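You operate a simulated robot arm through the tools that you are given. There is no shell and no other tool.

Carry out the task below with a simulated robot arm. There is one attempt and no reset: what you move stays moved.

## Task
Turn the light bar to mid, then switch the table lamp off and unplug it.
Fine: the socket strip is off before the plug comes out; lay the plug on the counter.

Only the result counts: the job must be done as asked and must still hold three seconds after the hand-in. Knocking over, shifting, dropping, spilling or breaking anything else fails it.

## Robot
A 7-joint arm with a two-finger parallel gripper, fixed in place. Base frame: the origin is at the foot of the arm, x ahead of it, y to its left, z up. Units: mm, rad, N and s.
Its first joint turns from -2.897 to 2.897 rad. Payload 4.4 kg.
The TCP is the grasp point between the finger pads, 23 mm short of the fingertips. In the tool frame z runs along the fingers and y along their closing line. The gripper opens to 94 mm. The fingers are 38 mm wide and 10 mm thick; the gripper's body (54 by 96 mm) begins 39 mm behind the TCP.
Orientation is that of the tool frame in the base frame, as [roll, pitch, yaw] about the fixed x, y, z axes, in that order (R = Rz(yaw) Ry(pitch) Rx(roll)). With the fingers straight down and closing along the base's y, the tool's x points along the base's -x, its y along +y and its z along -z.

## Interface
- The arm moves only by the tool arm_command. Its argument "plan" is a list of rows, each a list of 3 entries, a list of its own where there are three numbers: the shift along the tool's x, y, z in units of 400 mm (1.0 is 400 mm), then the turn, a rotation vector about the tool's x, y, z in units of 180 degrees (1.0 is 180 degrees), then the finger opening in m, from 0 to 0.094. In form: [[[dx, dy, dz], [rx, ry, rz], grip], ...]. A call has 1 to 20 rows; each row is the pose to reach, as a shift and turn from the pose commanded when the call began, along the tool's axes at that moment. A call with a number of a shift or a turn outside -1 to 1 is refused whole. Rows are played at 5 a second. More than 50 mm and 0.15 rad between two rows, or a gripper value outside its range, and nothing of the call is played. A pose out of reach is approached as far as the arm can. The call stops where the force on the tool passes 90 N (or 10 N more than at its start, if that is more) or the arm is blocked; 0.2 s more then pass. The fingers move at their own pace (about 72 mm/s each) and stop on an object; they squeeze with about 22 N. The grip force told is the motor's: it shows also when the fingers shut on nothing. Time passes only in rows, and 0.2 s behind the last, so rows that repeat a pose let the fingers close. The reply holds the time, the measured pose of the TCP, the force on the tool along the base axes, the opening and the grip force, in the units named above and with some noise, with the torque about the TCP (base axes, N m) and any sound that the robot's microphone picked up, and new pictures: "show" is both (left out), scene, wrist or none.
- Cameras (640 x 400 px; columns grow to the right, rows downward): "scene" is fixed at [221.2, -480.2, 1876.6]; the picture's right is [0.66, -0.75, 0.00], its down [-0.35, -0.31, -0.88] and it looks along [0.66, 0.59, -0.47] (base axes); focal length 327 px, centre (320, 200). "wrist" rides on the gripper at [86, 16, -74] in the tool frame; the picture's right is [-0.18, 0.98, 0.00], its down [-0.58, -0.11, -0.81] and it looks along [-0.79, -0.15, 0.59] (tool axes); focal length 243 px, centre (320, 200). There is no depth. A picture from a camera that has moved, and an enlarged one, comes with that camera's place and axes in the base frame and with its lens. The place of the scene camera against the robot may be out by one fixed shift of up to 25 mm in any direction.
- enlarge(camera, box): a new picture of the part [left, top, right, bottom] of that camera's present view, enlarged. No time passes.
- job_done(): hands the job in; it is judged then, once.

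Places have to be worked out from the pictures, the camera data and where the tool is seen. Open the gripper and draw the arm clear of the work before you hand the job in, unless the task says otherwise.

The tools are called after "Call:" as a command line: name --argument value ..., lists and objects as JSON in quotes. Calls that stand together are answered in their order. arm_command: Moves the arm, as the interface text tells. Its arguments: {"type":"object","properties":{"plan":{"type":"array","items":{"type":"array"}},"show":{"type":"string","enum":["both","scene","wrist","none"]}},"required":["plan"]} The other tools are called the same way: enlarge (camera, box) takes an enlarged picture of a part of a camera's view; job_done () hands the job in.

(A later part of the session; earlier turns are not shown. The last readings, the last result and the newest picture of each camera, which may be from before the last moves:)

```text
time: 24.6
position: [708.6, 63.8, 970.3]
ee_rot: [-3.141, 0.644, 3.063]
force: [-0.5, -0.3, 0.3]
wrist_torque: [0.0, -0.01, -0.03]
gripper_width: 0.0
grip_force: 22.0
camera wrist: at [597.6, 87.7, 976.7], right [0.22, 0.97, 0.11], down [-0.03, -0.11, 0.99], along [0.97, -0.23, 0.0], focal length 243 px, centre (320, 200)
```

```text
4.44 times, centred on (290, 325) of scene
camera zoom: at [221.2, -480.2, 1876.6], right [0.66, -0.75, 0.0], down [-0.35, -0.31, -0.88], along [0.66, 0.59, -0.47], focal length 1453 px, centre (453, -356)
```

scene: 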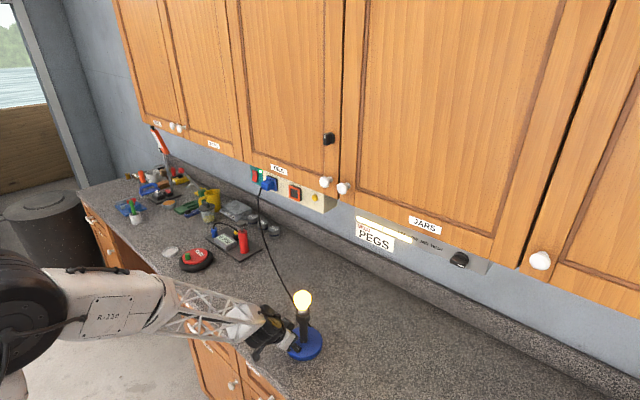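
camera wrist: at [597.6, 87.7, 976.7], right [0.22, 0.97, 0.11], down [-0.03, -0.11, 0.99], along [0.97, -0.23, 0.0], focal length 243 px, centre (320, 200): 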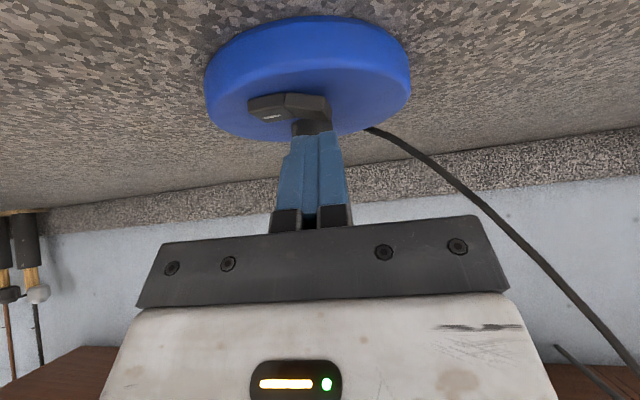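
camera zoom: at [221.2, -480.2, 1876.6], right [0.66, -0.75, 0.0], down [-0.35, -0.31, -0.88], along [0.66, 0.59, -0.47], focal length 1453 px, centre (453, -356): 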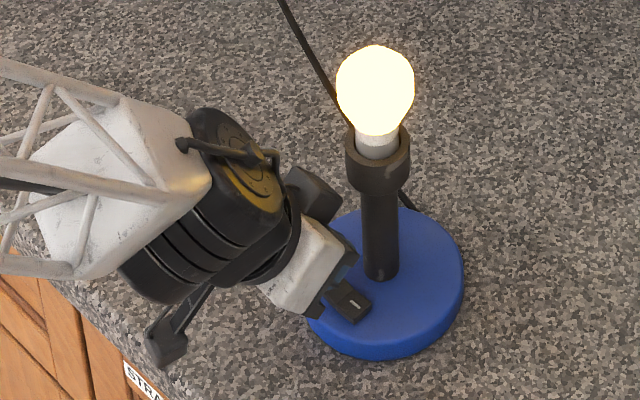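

The fingertips are lined up over the outer end of the raised half. I'm pressing down in small steps.

Call:
arm_command --plan '[[[0.006, 0, 0.008], [0, 0, 0], 0.0], [[0.012, 0, 0.016], [0, 0, 0], 0.0], [[0.015, 0, 0.02], [0, 0, 0], 0.0]]'

Call:
enlarge --camera "wrist" --box '[220, 20, 420, 170]'

```text
time: 25.4
position: [710.0, 64.5, 959.2]
ee_rot: [3.138, 0.644, 3.062]
force: [-2.1, 1.7, 6.9]
wrist_torque: [0.0, 0.05, -0.05]
gripper_width: 0.0
grip_force: 22.5
camera wrist: at [597.8, 88.0, 968.0], right [0.22, 0.97, 0.11], down [-0.03, -0.11, 0.99], along [0.97, -0.23, 0.01], focal length 243 px, centre (320, 200)
```

scene: 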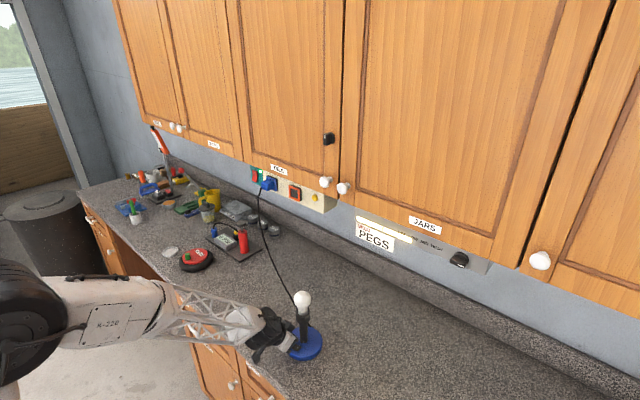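
wrist: 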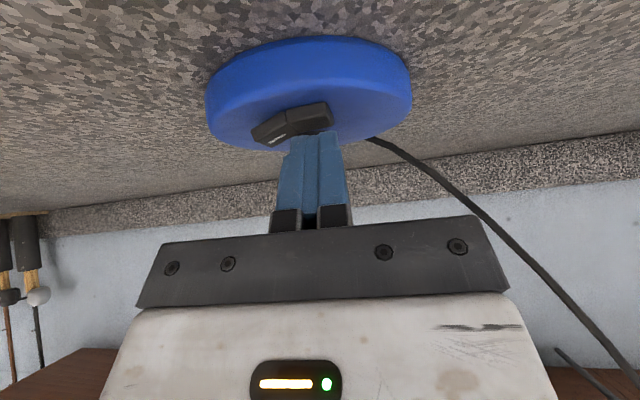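

```text
2.67 times, centred on (320, 95) of wrist
camera zoom: at [597.8, 88.0, 968.0], right [0.22, 0.97, 0.11], down [-0.03, -0.11, 0.99], along [0.97, -0.23, 0.01], focal length 647 px, centre (320, 480)
```

zoom: 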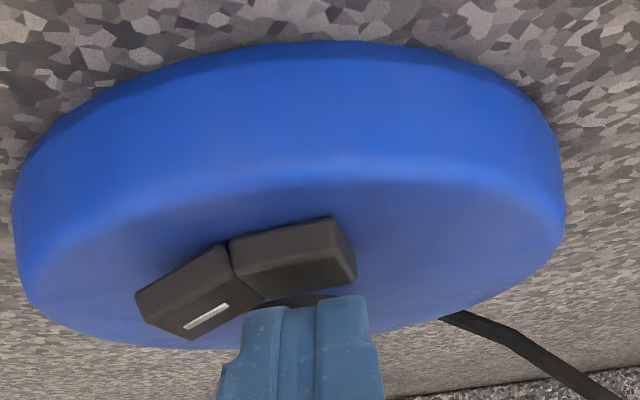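

The bulb is out and the rocker has flipped, with only 7 N of force. I'm lifting off vertically first, then retracting back and up.

Call:
arm_command --plan '[[[-0.018, 0, -0.024], [0, 0, 0], 0.0], [[-0.03, 0, -0.08], [0, 0, 0], 0.0], [[-0.03, 0, -0.16], [0, 0, 0], 0.0], [[-0.03, 0, -0.24], [0, 0, 0], 0.0], [[-0.03, 0, -0.32], [0, 0, 0], 0.0], [[-0.03, 0, -0.4], [0, 0, 0], 0.0], [[-0.03, 0, -0.48], [0, 0, 0], 0.0]]'

Call:
enlarge --camera "scene" --box '[240, 270, 360, 370]'

```text
time: 27.0
position: [603.7, 72.8, 1120.8]
ee_rot: [-3.141, 0.647, 3.063]
force: [0.4, -0.3, -0.7]
wrist_torque: [0.02, -0.01, 0.02]
gripper_width: 0.0
grip_force: 22.0
camera wrist: at [492.2, 96.9, 1128.4], right [0.22, 0.97, 0.11], down [-0.03, -0.11, 0.99], along [0.97, -0.22, 0.0], focal length 243 px, centre (320, 200)
```

scene: 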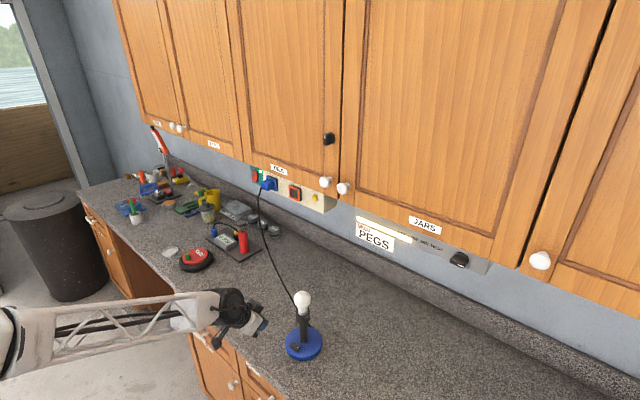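
wrist: 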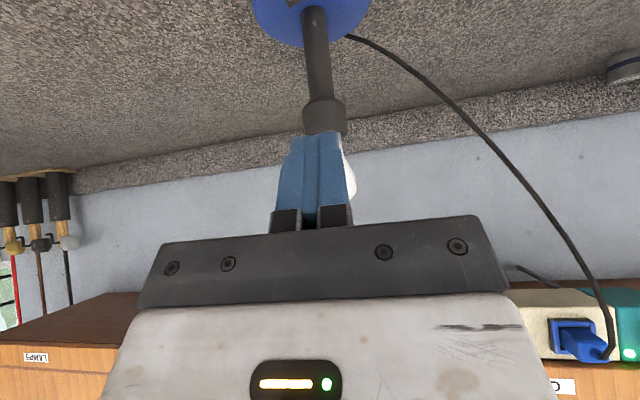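

```text
4.00 times, centred on (300, 320) of scene
camera zoom: at [221.2, -480.2, 1876.6], right [0.66, -0.75, 0.0], down [-0.35, -0.31, -0.88], along [0.66, 0.59, -0.47], focal length 1308 px, centre (400, -280)
```

zoom: 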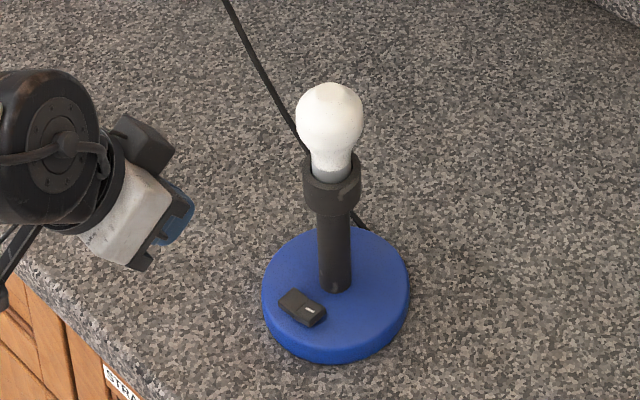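

The lamp is off and hasn't moved. Next is the socket strip's red rocker, near (905, 450, 1377). I'm going to a viewing pose in front of it and turning the tool back to horizontal.

Call:
arm_command --plan '[[[-0.0254, 0.076, -0.0276], [0, -0.0245, 0], 0.0], [[-0.0508, 0.152, -0.0552], [0, -0.049, 0], 0.0], [[-0.0762, 0.228, -0.0828], [0, -0.0735, 0], 0.0], [[-0.1016, 0.304, -0.1104], [0, -0.098, 0], 0.0], [[-0.127, 0.38, -0.138], [0, -0.1225, 0], 0.0], [[-0.1524, 0.456, -0.1656], [0, -0.147, 0], 0.0], [[-0.1778, 0.532, -0.1932], [0, -0.1715, 0], 0.0], [[-0.2032, 0.608, -0.2208], [0, -0.196, 0], 0.0], [[-0.2286, 0.684, -0.2484], [0, -0.2205, 0], 0.0], [[-0.254, 0.76, -0.276], [0, -0.245, 0], 0.0], [[-0.2794, 0.836, -0.3036], [0, -0.2695, 0], 0.0], [[-0.305, 0.912, -0.331], [0, -0.294, 0], 0.0]]'

```text
time: 29.6
position: [651.0, 434.4, 1300.4]
ee_rot: [-0.978, 1.571, -1.058]
force: [0.5, -0.9, 0.4]
wrist_torque: [0.01, 0.02, 0.0]
gripper_width: 0.2
grip_force: 22.0
camera wrist: at [577.5, 455.9, 1213.4], right [0.08, 0.98, 0.19], down [-0.81, -0.05, 0.58], along [0.58, -0.2, 0.79], focal length 243 px, centre (320, 200)
```

scene: 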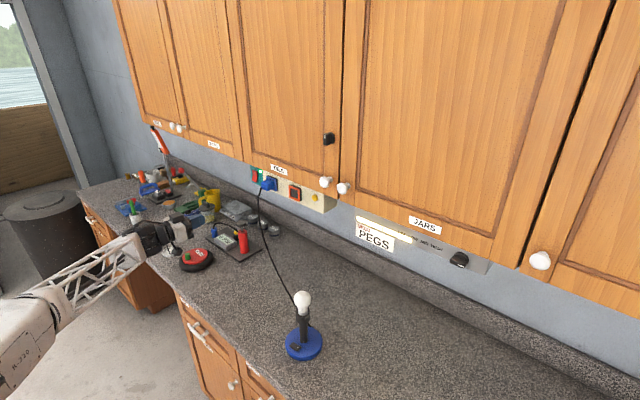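
wrist: 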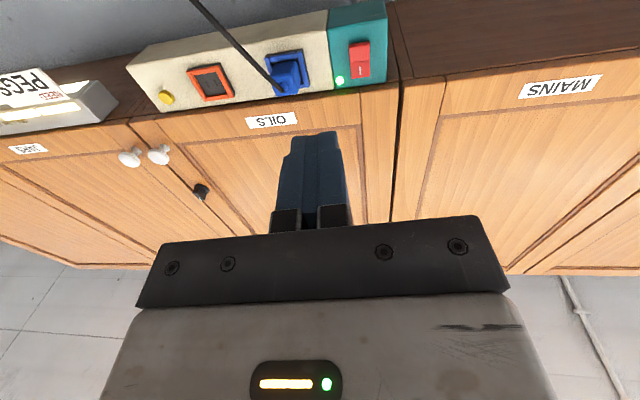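

Good view of the strip. I'm enlarging the rocker and the plug.

Call:
enlarge --camera "wrist" --box '[310, 20, 410, 110]'

Call:
enlarge --camera "wrist" --box '[240, 30, 340, 110]'

```text
4.44 times, centred on (360, 65) of wrist
camera zoom: at [577.5, 455.9, 1213.4], right [0.08, 0.98, 0.19], down [-0.81, -0.05, 0.58], along [0.58, -0.2, 0.79], focal length 1078 px, centre (142, 800)
```

zoom: 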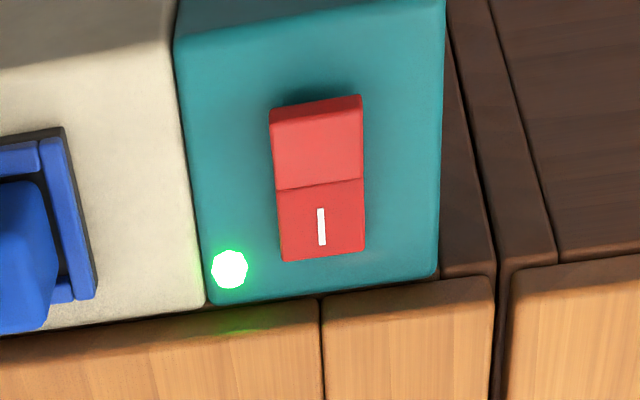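

```text
5.00 times, centred on (290, 70) of wrist
camera zoom: at [577.5, 455.9, 1213.4], right [0.08, 0.98, 0.19], down [-0.81, -0.05, 0.58], along [0.58, -0.2, 0.79], focal length 1213 px, centre (470, 850)
```

zoom: 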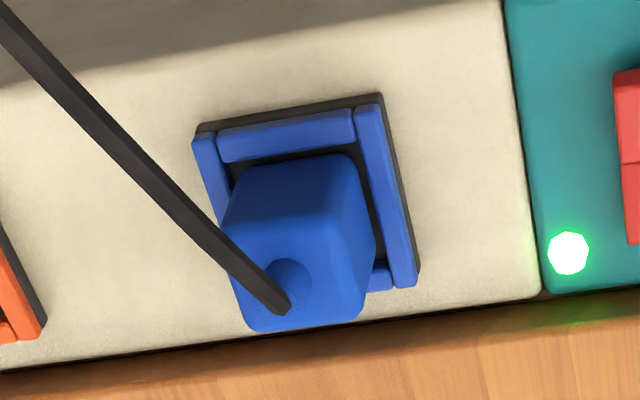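

The pivot is near (915, 452.6, 1370). The unmarked lower half protrudes and spans z≈1345–1370. I'm squaring the yaw and moving in front of the lower half, level at z≈1350.

Call:
arm_command --plan '[[[-0.025, 0.016, 0.0885], [-0.0125, 0, 0], 0.0], [[-0.05, 0.032, 0.177], [-0.025, 0, 0], 0.0], [[-0.075, 0.049, 0.2655], [-0.025, 0, 0], 0.0], [[-0.1, 0.065, 0.354], [-0.025, 0, 0], 0.0], [[-0.124, 0.081, 0.4425], [-0.025, 0, 0], 0.0], [[-0.124, 0.081, 0.4425], [-0.025, 0, 0], 0.0]]'

Call:
enlarge --camera "wrist" --box '[240, 50, 400, 170]'

```text
time: 31.0
position: [830.0, 454.1, 1347.7]
ee_rot: [2.902, 1.567, 2.903]
force: [0.8, 0.0, 0.0]
wrist_torque: [0.05, 0.03, 0.01]
gripper_width: 0.0
grip_force: 22.6
camera wrist: at [755.2, 468.2, 1262.3], right [0.0, 0.98, 0.18], down [-0.8, -0.11, 0.58], along [0.59, -0.15, 0.79], focal length 243 px, centre (320, 200)
```

scene: 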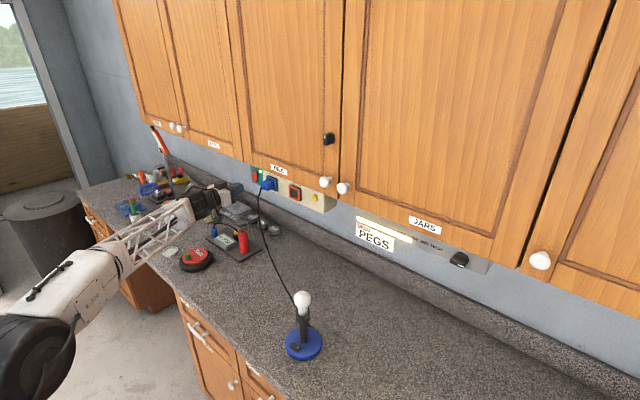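
wrist: 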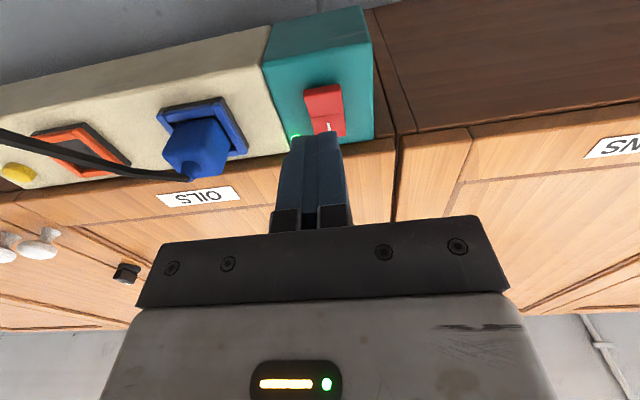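

```text
3.33 times, centred on (320, 110) of wrist
camera zoom: at [755.2, 468.2, 1262.3], right [0.0, 0.98, 0.18], down [-0.8, -0.11, 0.58], along [0.59, -0.15, 0.79], focal length 809 px, centre (320, 500)
```

zoom: 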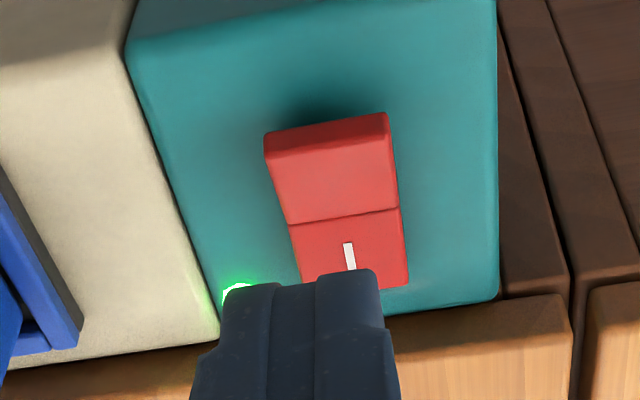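

Alignment is good: the tip is centred on y≈453 and sits below the pivot. I'm advancing to press the lower half gently.

Call:
arm_command --plan '[[[-0.003, -0.002, 0.05], [0, 0, 0], 0.0], [[-0.003, -0.002, 0.1], [0, 0, 0], 0.0], [[-0.003, -0.002, 0.12], [0, 0, 0], 0.0], [[-0.003, -0.002, 0.13], [0, 0, 0], 0.0], [[-0.003, -0.002, 0.14], [0, 0, 0], 0.0]]'

Call:
enlarge --camera "wrist" --box '[240, 50, 400, 170]'

Call:
enlarge --camera "scene" --box '[220, 150, 340, 225]'

```text
time: 32.2
position: [885.5, 451.5, 1349.5]
ee_rot: [2.873, 1.568, 2.874]
force: [-1.7, -0.6, -0.7]
wrist_torque: [0.0, 0.02, 0.02]
gripper_width: 0.0
grip_force: 22.4
camera wrist: at [811.2, 467.4, 1263.8], right [0.0, 0.98, 0.18], down [-0.8, -0.11, 0.58], along [0.59, -0.15, 0.79], focal length 243 px, centre (320, 200)
```

scene: 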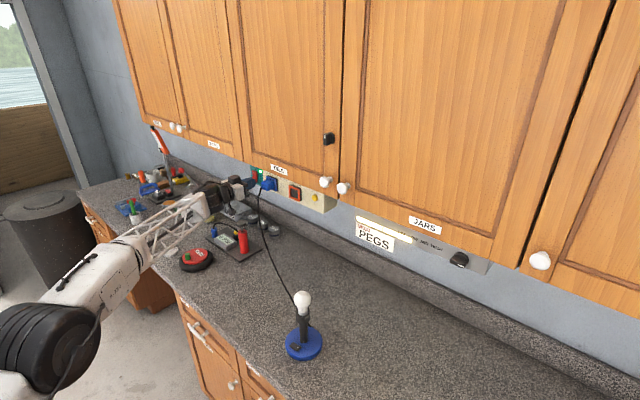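
wrist: 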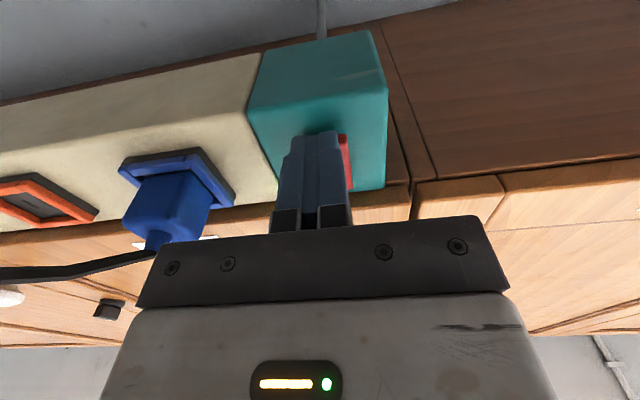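

```text
3.33 times, centred on (320, 110) of wrist
camera zoom: at [811.2, 467.4, 1263.8], right [0.0, 0.98, 0.18], down [-0.8, -0.11, 0.58], along [0.59, -0.15, 0.79], focal length 809 px, centre (320, 500)
```

zoom: 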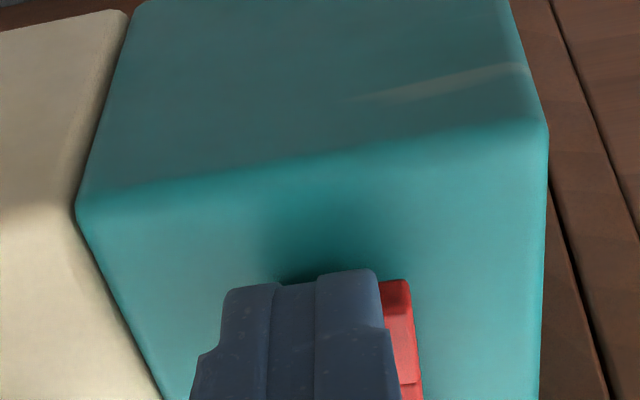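

```text
5.33 times, centred on (280, 188) of scene
camera zoom: at [221.2, -480.2, 1876.6], right [0.66, -0.75, 0.0], down [-0.35, -0.31, -0.88], along [0.66, 0.59, -0.47], focal length 1744 px, centre (533, 267)
```

zoom: 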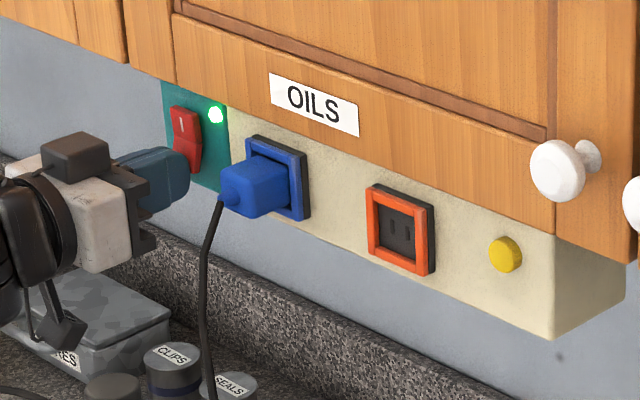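

It's just touching and the lamp on the strip is still green. Pressing a few millimetres more.

Call:
arm_command --plan '[[[0, 0, 0.0075], [0, 0, 0], 0.0], [[0, 0, 0.015], [0, 0, 0], 0.0], [[0, 0, 0.02], [0, 0, 0], 0.0]]' --show "scene"

Call:
enlarge --camera "scene" --box '[220, 150, 340, 225]'

```text
time: 33.0
position: [891.4, 451.5, 1350.6]
ee_rot: [2.806, 1.567, 2.805]
force: [-47.6, -14.7, -4.5]
wrist_torque: [0.35, -0.82, -0.31]
gripper_width: 0.0
grip_force: 21.8
stopped in row 3: the force on the tool passed its limit at 104 N (the readings are from after the stop); the commanded pose is now the measured one
```

scene: 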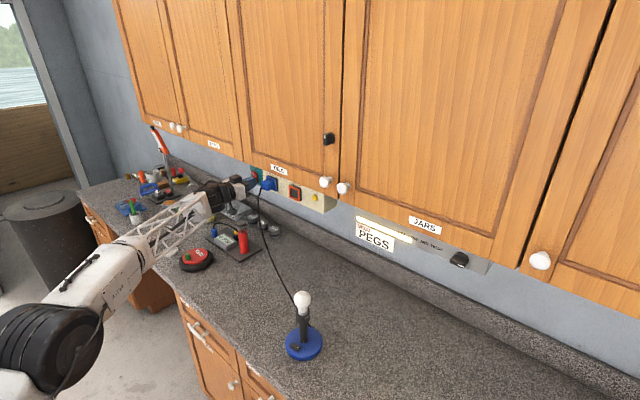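

```text
5.33 times, centred on (280, 188) of scene
camera zoom: at [221.2, -480.2, 1876.6], right [0.66, -0.75, 0.0], down [-0.35, -0.31, -0.88], along [0.66, 0.59, -0.47], focal length 1744 px, centre (533, 267)
```

zoom: 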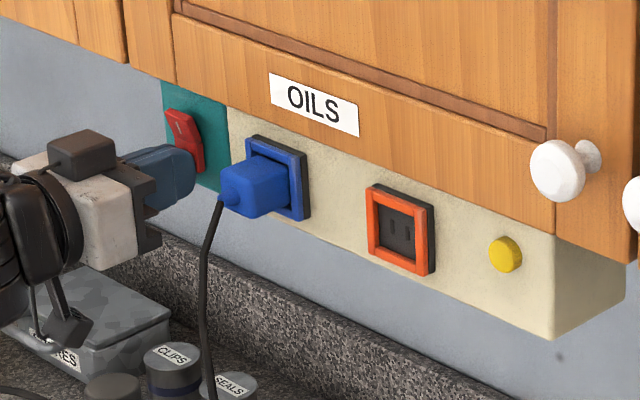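

The green light is out, so the strip is off. I'm backing straight away and opening the gripper, then I'll move in front of the plug to view it.

Call:
arm_command --plan '[[[0, 0, -0.06], [0, 0, 0], 0.0], [[0, 0, -0.15], [0, 0, 0], 0.0], [[0, 0, -0.25], [0, 0, 0], 0.03], [[0.0, 0, -0.35], [0, 0, 0], 0.06], [[0.02, -0.08, -0.4], [0, 0, 0], 0.08], [[0.03, -0.16, -0.4], [0, 0, 0], 0.094], [[0.04, -0.25, -0.4], [0, 0, 0], 0.094], [[0.04, -0.25, -0.4], [0, 0, 0], 0.094]]'

Call:
enlarge --camera "wrist" --box '[240, 20, 420, 140]'

Call:
enlarge --camera "scene" --box '[230, 160, 310, 220]'

```text
time: 34.8
position: [732.0, 353.1, 1333.2]
ee_rot: [3.043, 1.568, 3.042]
force: [-0.3, 0.1, -0.5]
wrist_torque: [0.01, -0.01, 0.01]
gripper_width: 93.9
grip_force: 0.0
camera wrist: at [657.6, 367.4, 1247.3], right [0.0, 0.98, 0.18], down [-0.8, -0.11, 0.58], along [0.59, -0.15, 0.79], focal length 243 px, centre (320, 200)
```

scene: 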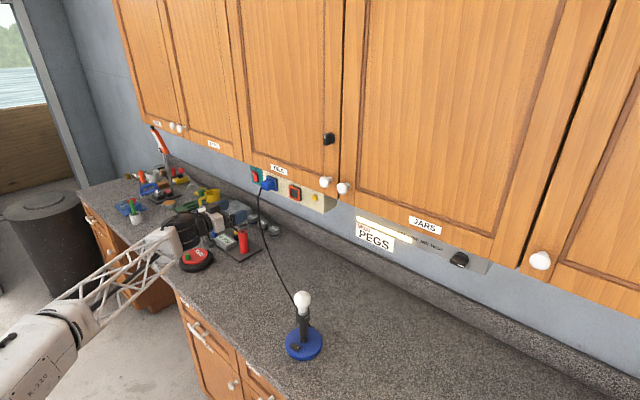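
wrist: 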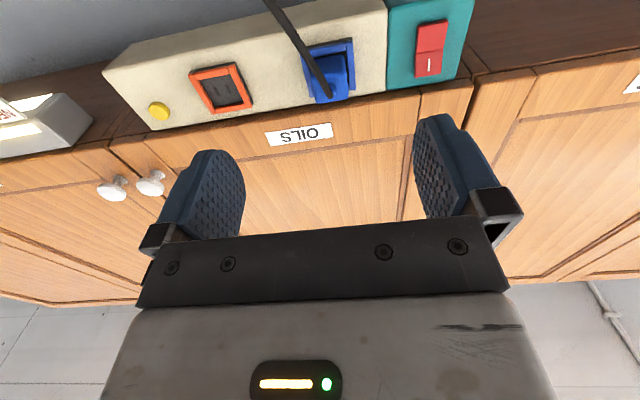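

```text
3.33 times, centred on (330, 80) of wrist
camera zoom: at [657.6, 367.4, 1247.3], right [0.0, 0.98, 0.18], down [-0.8, -0.11, 0.58], along [0.59, -0.15, 0.79], focal length 809 px, centre (287, 600)
```

zoom: 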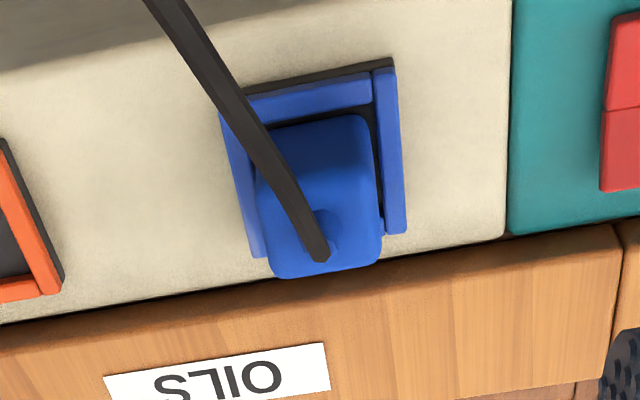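

```text
6.67 times, centred on (270, 190) of scene
camera zoom: at [221.2, -480.2, 1876.6], right [0.66, -0.75, 0.0], down [-0.35, -0.31, -0.88], along [0.66, 0.59, -0.47], focal length 2180 px, centre (653, 267)
```

zoom: 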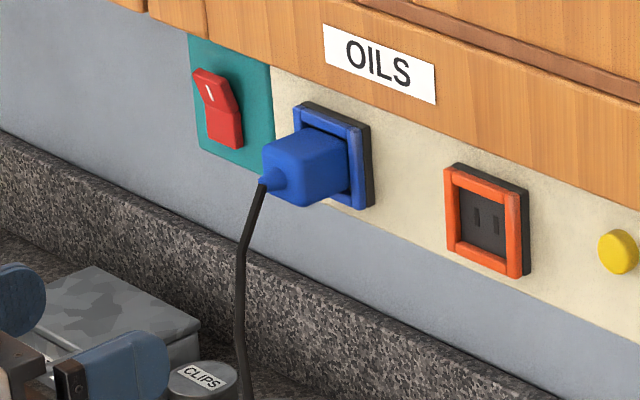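

The red rocker has flipped and its light is out. The plug body is about 32 mm square, with its face at x≈885 and its centre near y=353.5, z=1371. The cord drops from its front nub. I'm lining up and moving in part way with the fingers either side.

Call:
arm_command --plan '[[[-0.05, 0.001, 0.0], [0, 0, 0], 0.07], [[-0.095, 0.001, 0.05], [0, 0, 0], 0.06], [[-0.095, 0.001, 0.15], [0, 0, 0], 0.06], [[-0.095, 0.001, 0.25], [0, 0, 0], 0.06], [[-0.095, 0.001, 0.3], [0, 0, 0], 0.06], [[-0.095, 0.001, 0.3], [0, 0, 0], 0.06]]'

Call:
enlarge --camera "wrist" --box '[220, 80, 420, 220]'

Call:
enlarge --camera "scene" --box '[210, 160, 310, 230]'

```text
time: 36.2
position: [853.0, 351.6, 1371.4]
ee_rot: [2.945, 1.568, 2.945]
force: [-0.3, 0.2, 0.5]
wrist_torque: [-0.02, -0.01, 0.01]
gripper_width: 59.7
grip_force: 0.0
camera wrist: at [777.8, 367.2, 1284.7], right [0.0, 0.98, 0.18], down [-0.8, -0.11, 0.58], along [0.59, -0.15, 0.79], focal length 243 px, centre (320, 200)
```

scene: 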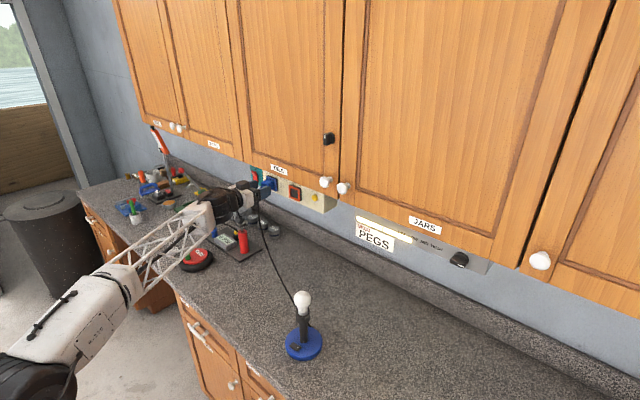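
wrist: 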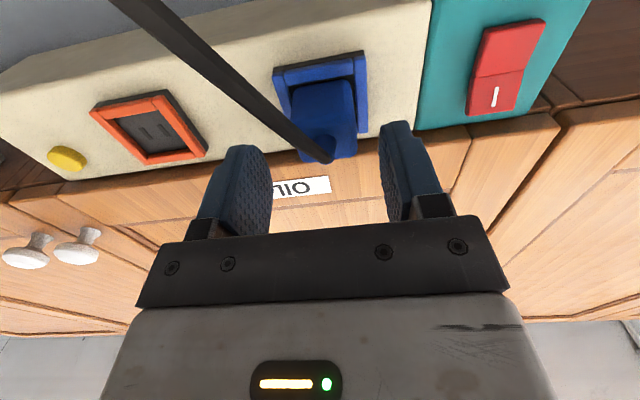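

```text
2.86 times, centred on (320, 150) of wrist
camera zoom: at [777.8, 367.2, 1284.7], right [0.0, 0.98, 0.18], down [-0.8, -0.11, 0.58], along [0.59, -0.15, 0.79], focal length 693 px, centre (320, 343)
```

zoom: 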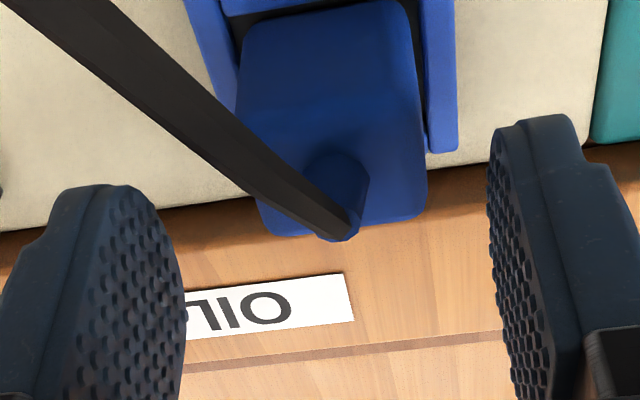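

```text
5.71 times, centred on (260, 195) of scene
camera zoom: at [221.2, -480.2, 1876.6], right [0.66, -0.75, 0.0], down [-0.35, -0.31, -0.88], along [0.66, 0.59, -0.47], focal length 1869 px, centre (663, 229)
```

zoom: 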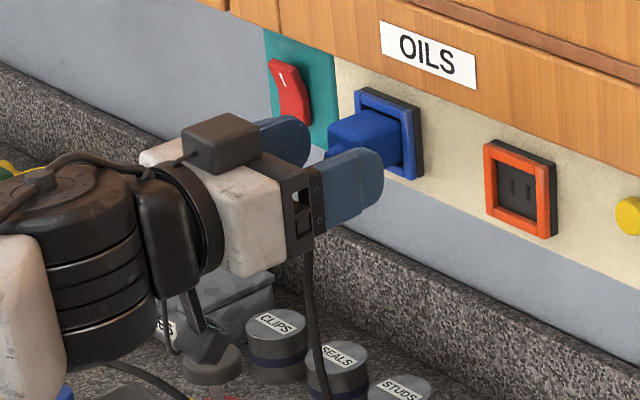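

The plug is about 3 mm toward +y from the finger centre, and the cord hangs clear in front of the palm. I'm shifting over, advancing to TCP x≈878, then closing.

Call:
arm_command --plan '[[[0, 0.007, 0.0], [0, 0, 0], 0.06], [[0, 0.007, 0.035], [0, 0, 0], 0.06], [[0, 0.007, 0.064], [0, 0, 0], 0.06], [[0, 0.007, 0.064], [0, 0, 0], 0.04], [[0, 0.007, 0.064], [0, 0, 0], 0.02], [[0, 0.007, 0.064], [0, 0, 0], 0.0], [[0, 0.007, 0.064], [0, 0, 0], 0.0]]'

Call:
enlarge --camera "wrist" --box '[220, 80, 420, 220]'

Call:
enlarge --camera "scene" --box '[210, 160, 310, 230]'

```text
time: 37.8
position: [877.6, 355.7, 1371.7]
ee_rot: [2.897, 1.567, 2.896]
force: [2.0, -2.8, 2.5]
wrist_torque: [-0.03, -0.07, 0.0]
gripper_width: 33.6
grip_force: 21.8
camera wrist: at [803.5, 370.3, 1285.4], right [0.0, 0.98, 0.18], down [-0.8, -0.11, 0.58], along [0.59, -0.15, 0.79], focal length 243 px, centre (320, 200)
```

scene: 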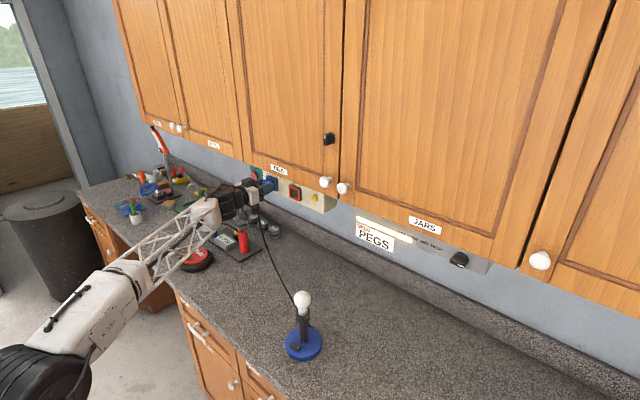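
wrist: 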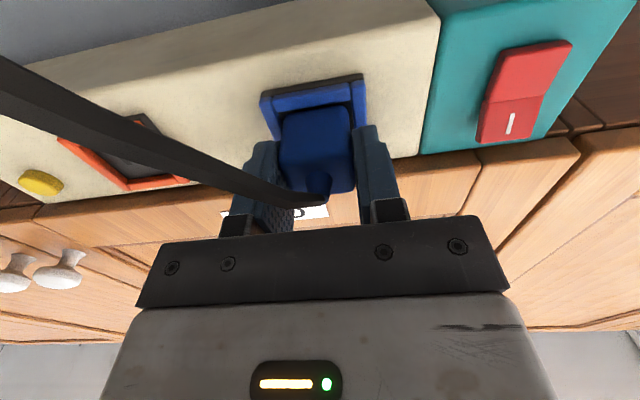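

```text
2.86 times, centred on (320, 150) of wrist
camera zoom: at [803.5, 370.3, 1285.4], right [0.0, 0.98, 0.18], down [-0.8, -0.11, 0.58], along [0.59, -0.15, 0.79], focal length 693 px, centre (320, 343)
```

zoom: 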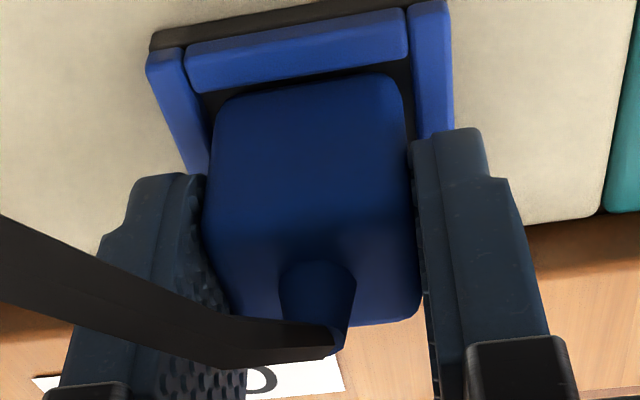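

```text
5.71 times, centred on (260, 195) of scene
camera zoom: at [221.2, -480.2, 1876.6], right [0.66, -0.75, 0.0], down [-0.35, -0.31, -0.88], along [0.66, 0.59, -0.47], focal length 1869 px, centre (663, 229)
```

zoom: 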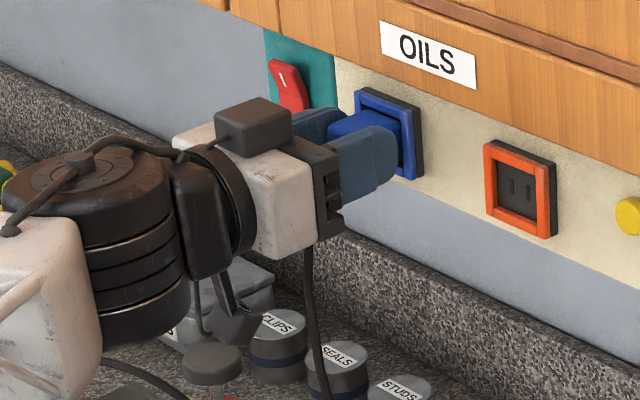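

The plug is gripped at 33.6 mm with the strip off. Pulling straight out toward -x.

Call:
arm_command --plan '[[[0, 0, 0], [0, 0, 0], 0.0], [[0, 0, -0.015], [0, 0, 0], 0.0], [[0, 0, -0.03], [0, 0, 0], 0.0], [[0, 0, -0.05], [0, 0, 0], 0.0], [[0, 0, -0.08], [0, 0, 0], 0.0], [[0, 0, -0.12], [0, 0, 0], 0.0], [[0, 0, -0.16], [0, 0, 0], 0.0]]'

Call:
enlarge --camera "wrist" --box '[220, 80, 420, 220]'

Call:
enlarge --camera "scene" --box '[210, 160, 310, 230]'

```text
time: 39.4
position: [814.5, 355.8, 1371.0]
ee_rot: [3.108, 1.566, 3.106]
force: [0.3, -0.5, 0.1]
wrist_torque: [0.0, 0.0, 0.02]
gripper_width: 33.4
grip_force: 22.1
heard: snap
camera wrist: at [739.1, 370.7, 1285.0], right [0.0, 0.98, 0.18], down [-0.8, -0.11, 0.58], along [0.59, -0.15, 0.79], focal length 243 px, centre (320, 200)
```

scene: 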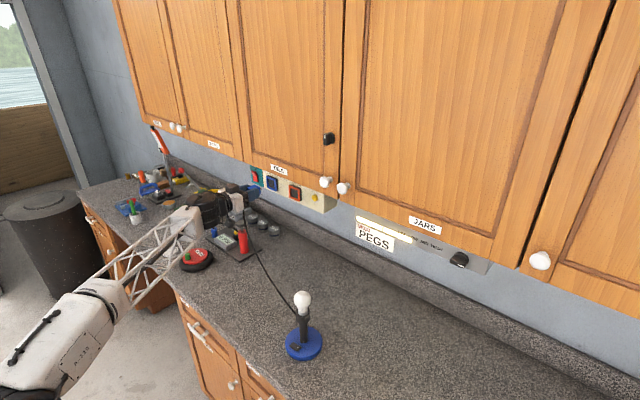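
wrist: 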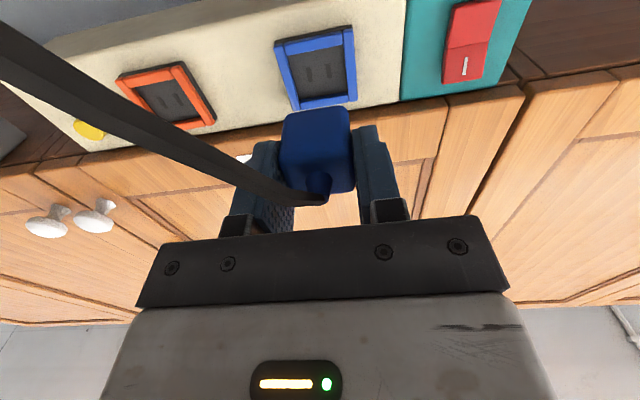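

```text
2.86 times, centred on (320, 150) of wrist
camera zoom: at [739.1, 370.7, 1285.0], right [0.0, 0.98, 0.18], down [-0.8, -0.11, 0.58], along [0.59, -0.15, 0.79], focal length 693 px, centre (320, 343)
```

zoom: 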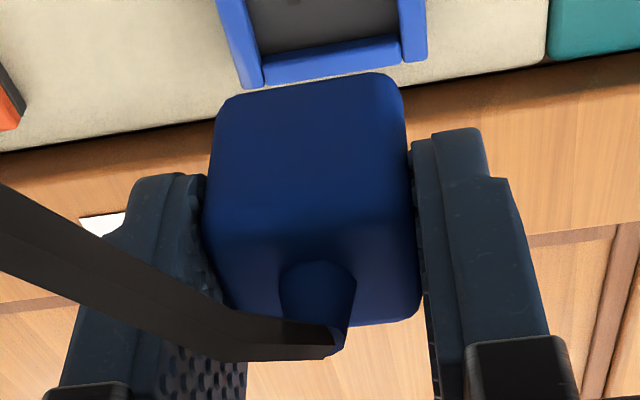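

```text
5.71 times, centred on (260, 195) of scene
camera zoom: at [221.2, -480.2, 1876.6], right [0.66, -0.75, 0.0], down [-0.35, -0.31, -0.88], along [0.66, 0.59, -0.47], focal length 1869 px, centre (663, 229)
```

zoom: 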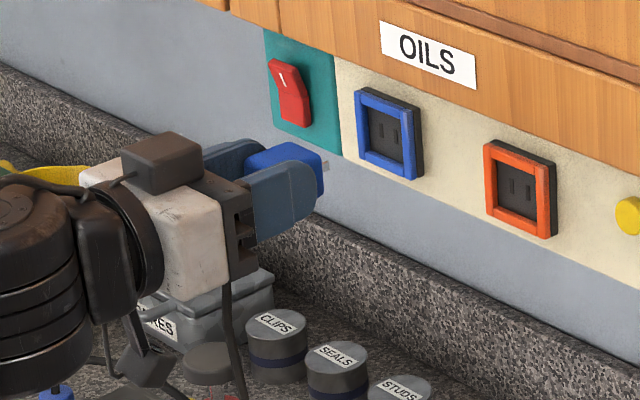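

The plug is out, with a snap heard, and held firmly. I'll carry it toward -y and down to the empty counter between the lamp and the clutter. I'm tilting gradually so the wrist camera, which hangs below, stays in front of the counter edge (x≈598).

Call:
arm_command --plan '[[[0.02, -0.0425, -0.0356], [0, 0.0104, 0], 0.0], [[0.06, -0.085, -0.0713], [0, 0.0208, 0], 0.0], [[0.12, -0.1275, -0.107], [0, 0.0312, 0], 0.0], [[0.18, -0.17, -0.1425], [0, 0.0417, 0], 0.0], [[0.24, -0.2125, -0.178], [0, 0.052, 0], 0.0], [[0.3, -0.255, -0.214], [0, 0.0625, 0], 0.0], [[0.365, -0.2975, -0.25], [0, 0.073, 0], 0.0], [[0.4275, -0.34, -0.285], [0, 0.0833, 0], 0.0]]'

```text
time: 41.2
position: [699.7, 219.2, 1200.2]
ee_rot: [3.141, 1.305, 3.139]
force: [-0.2, -0.2, 0.0]
wrist_torque: [-0.04, 0.03, -0.01]
gripper_width: 33.7
grip_force: 21.9
camera wrist: at [605.1, 234.0, 1136.8], right [0.05, 0.98, 0.18], down [-0.63, -0.11, 0.77], along [0.78, -0.15, 0.61], focal length 243 px, centre (320, 200)
```

scene: 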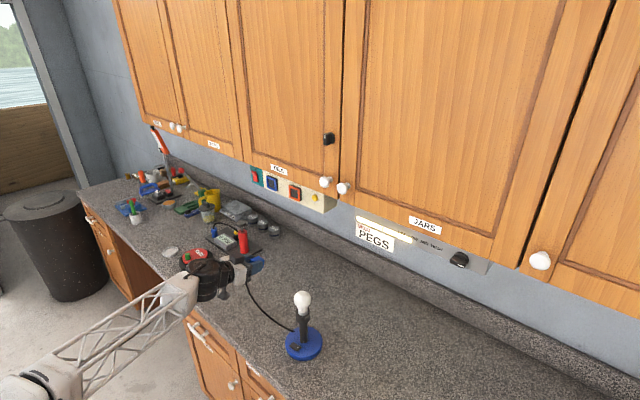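
wrist: 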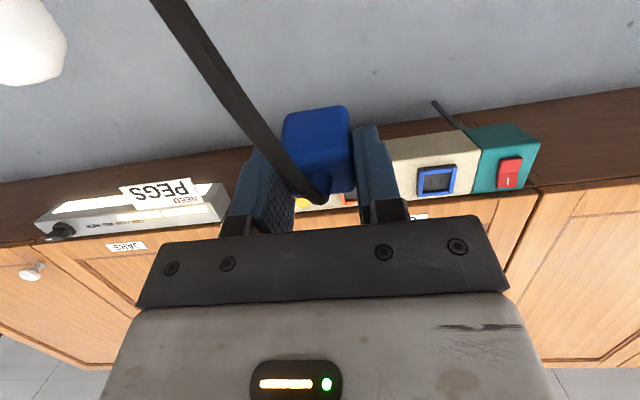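

Good clearance all around, and the counter here is empty. Continuing down toward (670, 205, 1010) and increasing the downward tilt to about 33°.

Call:
arm_command --plan '[[[0.06, -0.0044, 0.0063], [0, 0.0125, 0], 0.0], [[0.12, -0.0088, 0.0126], [0, 0.025, 0], 0.0], [[0.179, -0.0131, 0.019], [0, 0.0375, 0], 0.0], [[0.239, -0.0175, 0.0253], [0, 0.05, 0], 0.0], [[0.299, -0.022, 0.0316], [0, 0.0625, 0], 0.0], [[0.359, -0.0262, 0.038], [0, 0.075, 0], 0.0], [[0.418, -0.0306, 0.0443], [0, 0.0875, 0], 0.0], [[0.478, -0.035, 0.0506], [0, 0.1, 0], 0.0]]'

Call:
enlarge --camera "scene" --box '[170, 240, 330, 370]'

```text
time: 43.0
position: [669.3, 207.5, 1010.6]
ee_rot: [3.141, 0.992, 3.139]
force: [-0.2, -0.4, 0.0]
wrist_torque: [0.01, 0.0, 0.0]
gripper_width: 33.5
grip_force: 21.6
camera wrist: at [559.1, 221.2, 979.1], right [0.1, 0.98, 0.15], down [-0.36, -0.11, 0.93], along [0.93, -0.15, 0.34], focal length 243 px, centre (320, 200)
```

scene: 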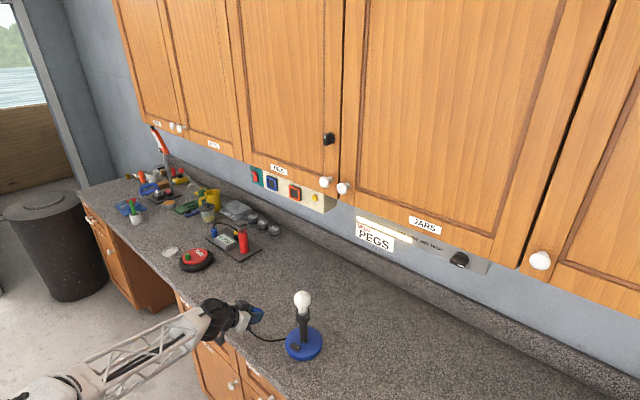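
wrist: 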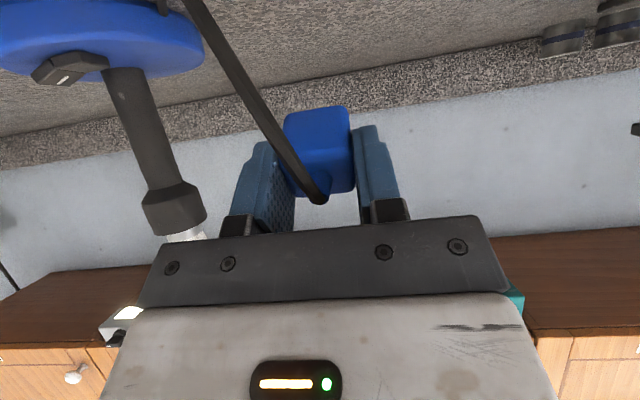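

```text
3.08 times, centred on (250, 305) of scene
camera zoom: at [221.2, -480.2, 1876.6], right [0.66, -0.75, 0.0], down [-0.35, -0.31, -0.88], along [0.66, 0.59, -0.47], focal length 1006 px, centre (535, -123)
```

zoom: 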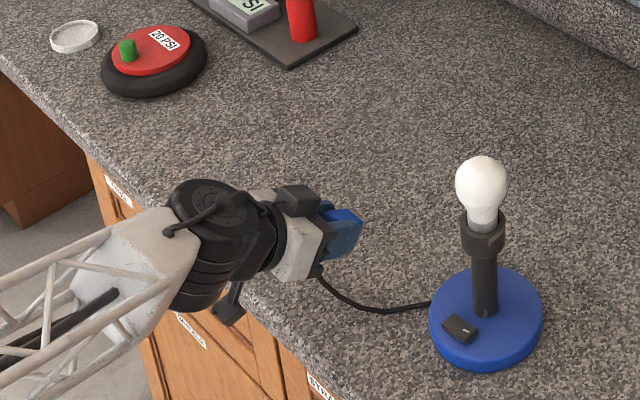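

The plug is about 75 mm above clear counter, and the camera hangs just in front of the edge. I'm lowering to about 950 first.

Call:
arm_command --plan '[[[0.042, 0, 0.0273], [0, 0, 0], 0.0], [[0.0837, 0, 0.0547], [0, 0, 0], 0.0], [[0.1256, 0, 0.082], [0, 0, 0], 0.0], [[0.1256, 0, 0.082], [0, 0, 0], 0.0]]'

Call:
enlarge --camera "scene" --box '[190, 270, 310, 370]'

Call:
enlarge --camera "wrist" --box '[200, 60, 440, 220]'

```text
time: 44.0
position: [668.1, 206.2, 950.7]
ee_rot: [3.141, 0.992, 3.141]
force: [0.2, 0.5, -0.4]
wrist_torque: [-0.01, 0.02, 0.0]
gripper_width: 33.4
grip_force: 21.8
camera wrist: at [558.5, 221.6, 918.9], right [0.1, 0.98, 0.15], down [-0.36, -0.11, 0.93], along [0.93, -0.15, 0.34], focal length 243 px, centre (320, 200)
```

scene: 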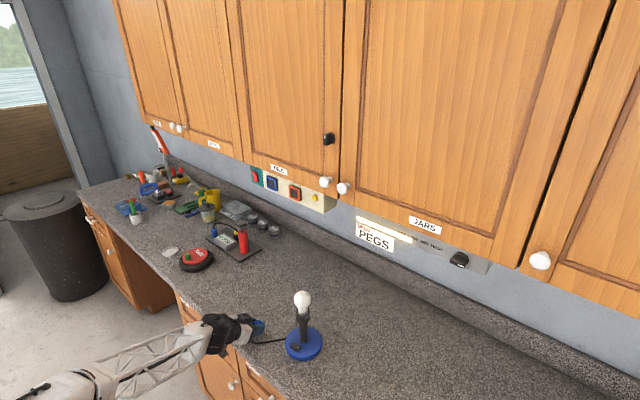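
wrist: 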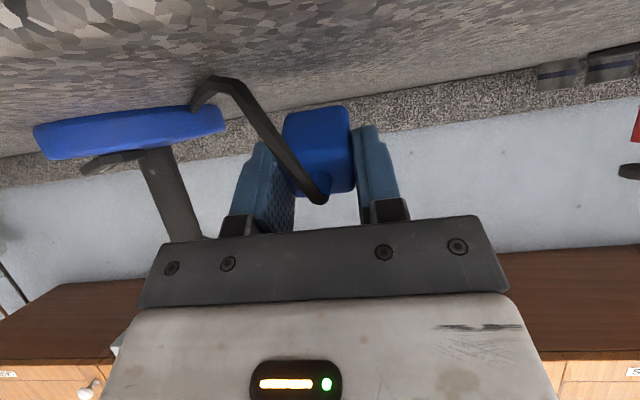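

```text
4.00 times, centred on (250, 320) of scene
camera zoom: at [221.2, -480.2, 1876.6], right [0.66, -0.75, 0.0], down [-0.35, -0.31, -0.88], along [0.66, 0.59, -0.47], focal length 1308 px, centre (600, -280)
```

zoom: 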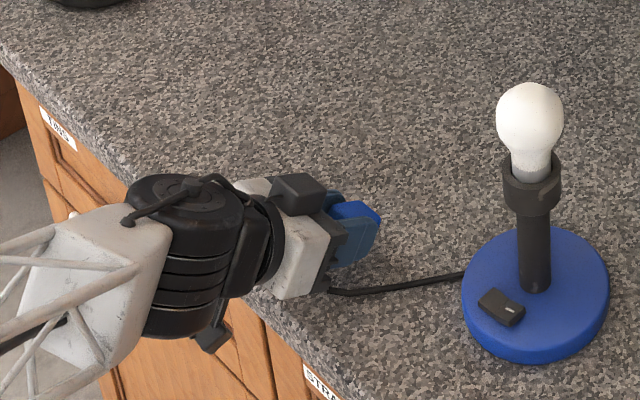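

```text
2.50 times, centred on (320, 140) of wrist
camera zoom: at [558.5, 221.6, 918.9], right [0.1, 0.98, 0.15], down [-0.36, -0.11, 0.93], along [0.93, -0.15, 0.34], focal length 606 px, centre (320, 350)
```

zoom: 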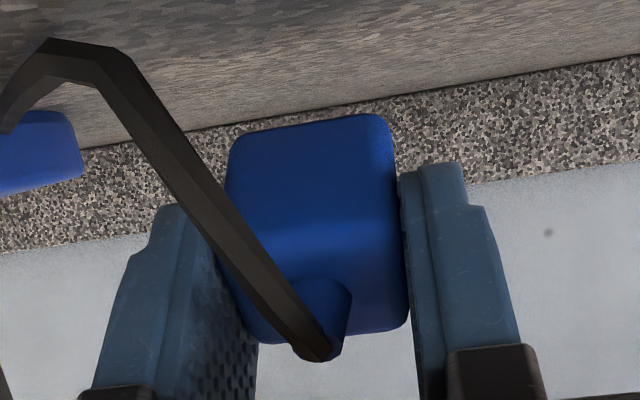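

The plug is now about 13 mm off the surface. Lowering in 3 mm steps until contact.

Call:
arm_command --plan '[[[0.0105, 0, 0.0068], [0, 0, 0], 0.0], [[0.0167, 0, 0.0109], [0, 0, 0], 0.0], [[0.0209, 0, 0.0137], [0, 0, 0], 0.0]]' --show "wrist"

```text
time: 44.8
position: [668.6, 205.4, 941.0]
ee_rot: [3.14, 0.99, 3.136]
force: [0.2, -0.3, 0.0]
wrist_torque: [-0.01, 0.03, 0.02]
gripper_width: 33.2
grip_force: 22.0
camera wrist: at [558.9, 221.1, 909.3], right [0.1, 0.98, 0.15], down [-0.36, -0.11, 0.93], along [0.93, -0.15, 0.34], focal length 243 px, centre (320, 200)
```

wrist: 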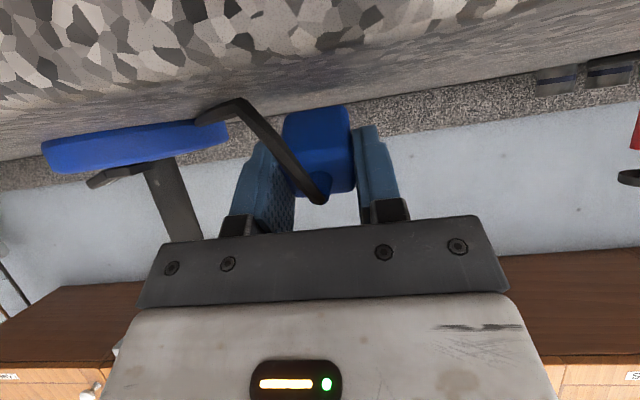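

No contact at TCP z=941. Lowering a few more millimetres.

Call:
arm_command --plan '[[[0.0042, 0, 0.0027], [0, 0, 0], 0.0], [[0.0084, 0, 0.0055], [0, 0, 0], 0.0], [[0.0115, 0, 0.0075], [0, 0, 0], 0.0]]'

Call:
enlarge --camera "scene" --box '[190, 270, 310, 370]'

```text
time: 45.6
position: [669.4, 206.9, 934.9]
ee_rot: [3.14, 0.992, 3.139]
force: [0.1, -0.2, 0.4]
wrist_torque: [0.02, 0.0, 0.0]
gripper_width: 33.5
grip_force: 21.7
camera wrist: at [559.2, 221.3, 903.9], right [0.1, 0.98, 0.15], down [-0.36, -0.11, 0.93], along [0.93, -0.15, 0.34], focal length 243 px, centre (320, 200)
```

scene: 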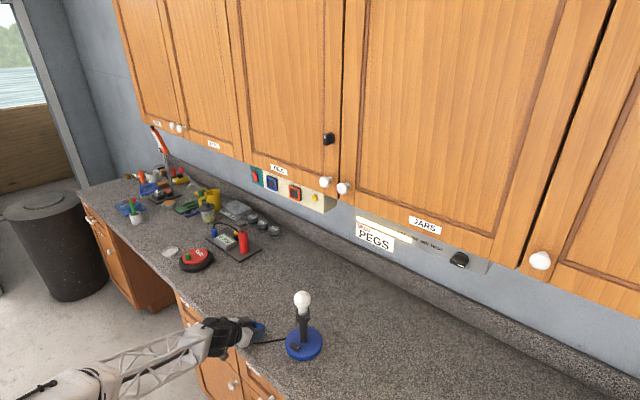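
wrist: 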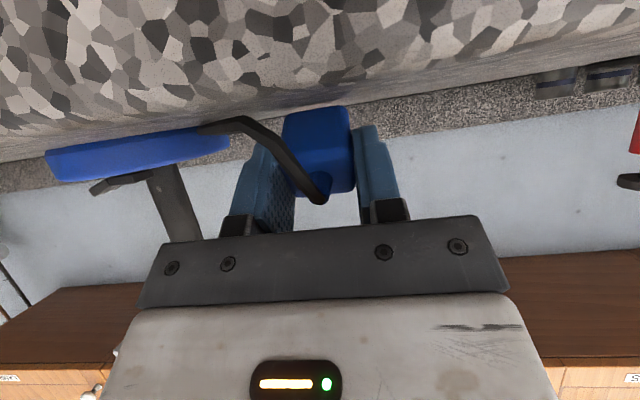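

```text
4.00 times, centred on (250, 320) of scene
camera zoom: at [221.2, -480.2, 1876.6], right [0.66, -0.75, 0.0], down [-0.35, -0.31, -0.88], along [0.66, 0.59, -0.47], focal length 1308 px, centre (600, -280)
```

zoom: 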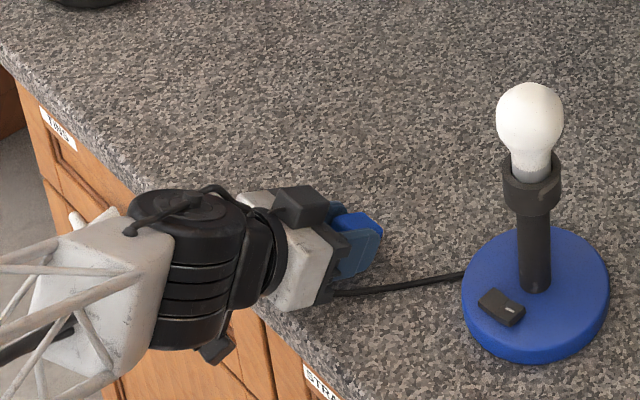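

Still no contact (force about 0) at 935; the counter must be a little lower than I estimated. Continuing down slowly.

Call:
arm_command --plan '[[[0.0042, 0, 0.0027], [0, 0, 0], 0.0], [[0.0084, 0, 0.0055], [0, 0, 0], 0.0]]' --show "wrist"

```text
time: 46.2
position: [669.7, 206.1, 934.9]
ee_rot: [3.138, 0.994, 3.138]
force: [-7.1, -1.7, 26.1]
wrist_torque: [-0.12, -0.35, -0.03]
gripper_width: 33.3
grip_force: 21.9
camera wrist: at [559.9, 221.4, 902.5], right [0.1, 0.98, 0.16], down [-0.36, -0.11, 0.93], along [0.93, -0.15, 0.34], focal length 243 px, centre (320, 200)
```

wrist: 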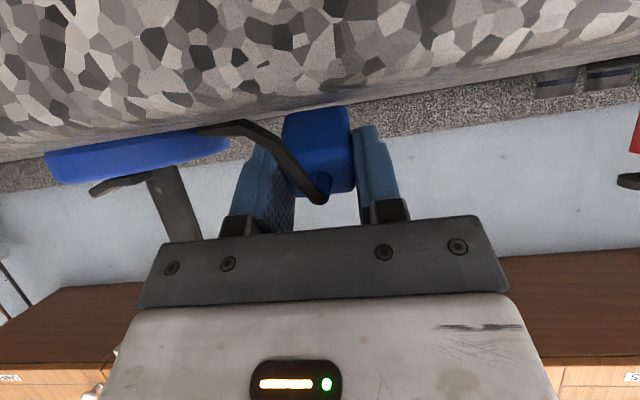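

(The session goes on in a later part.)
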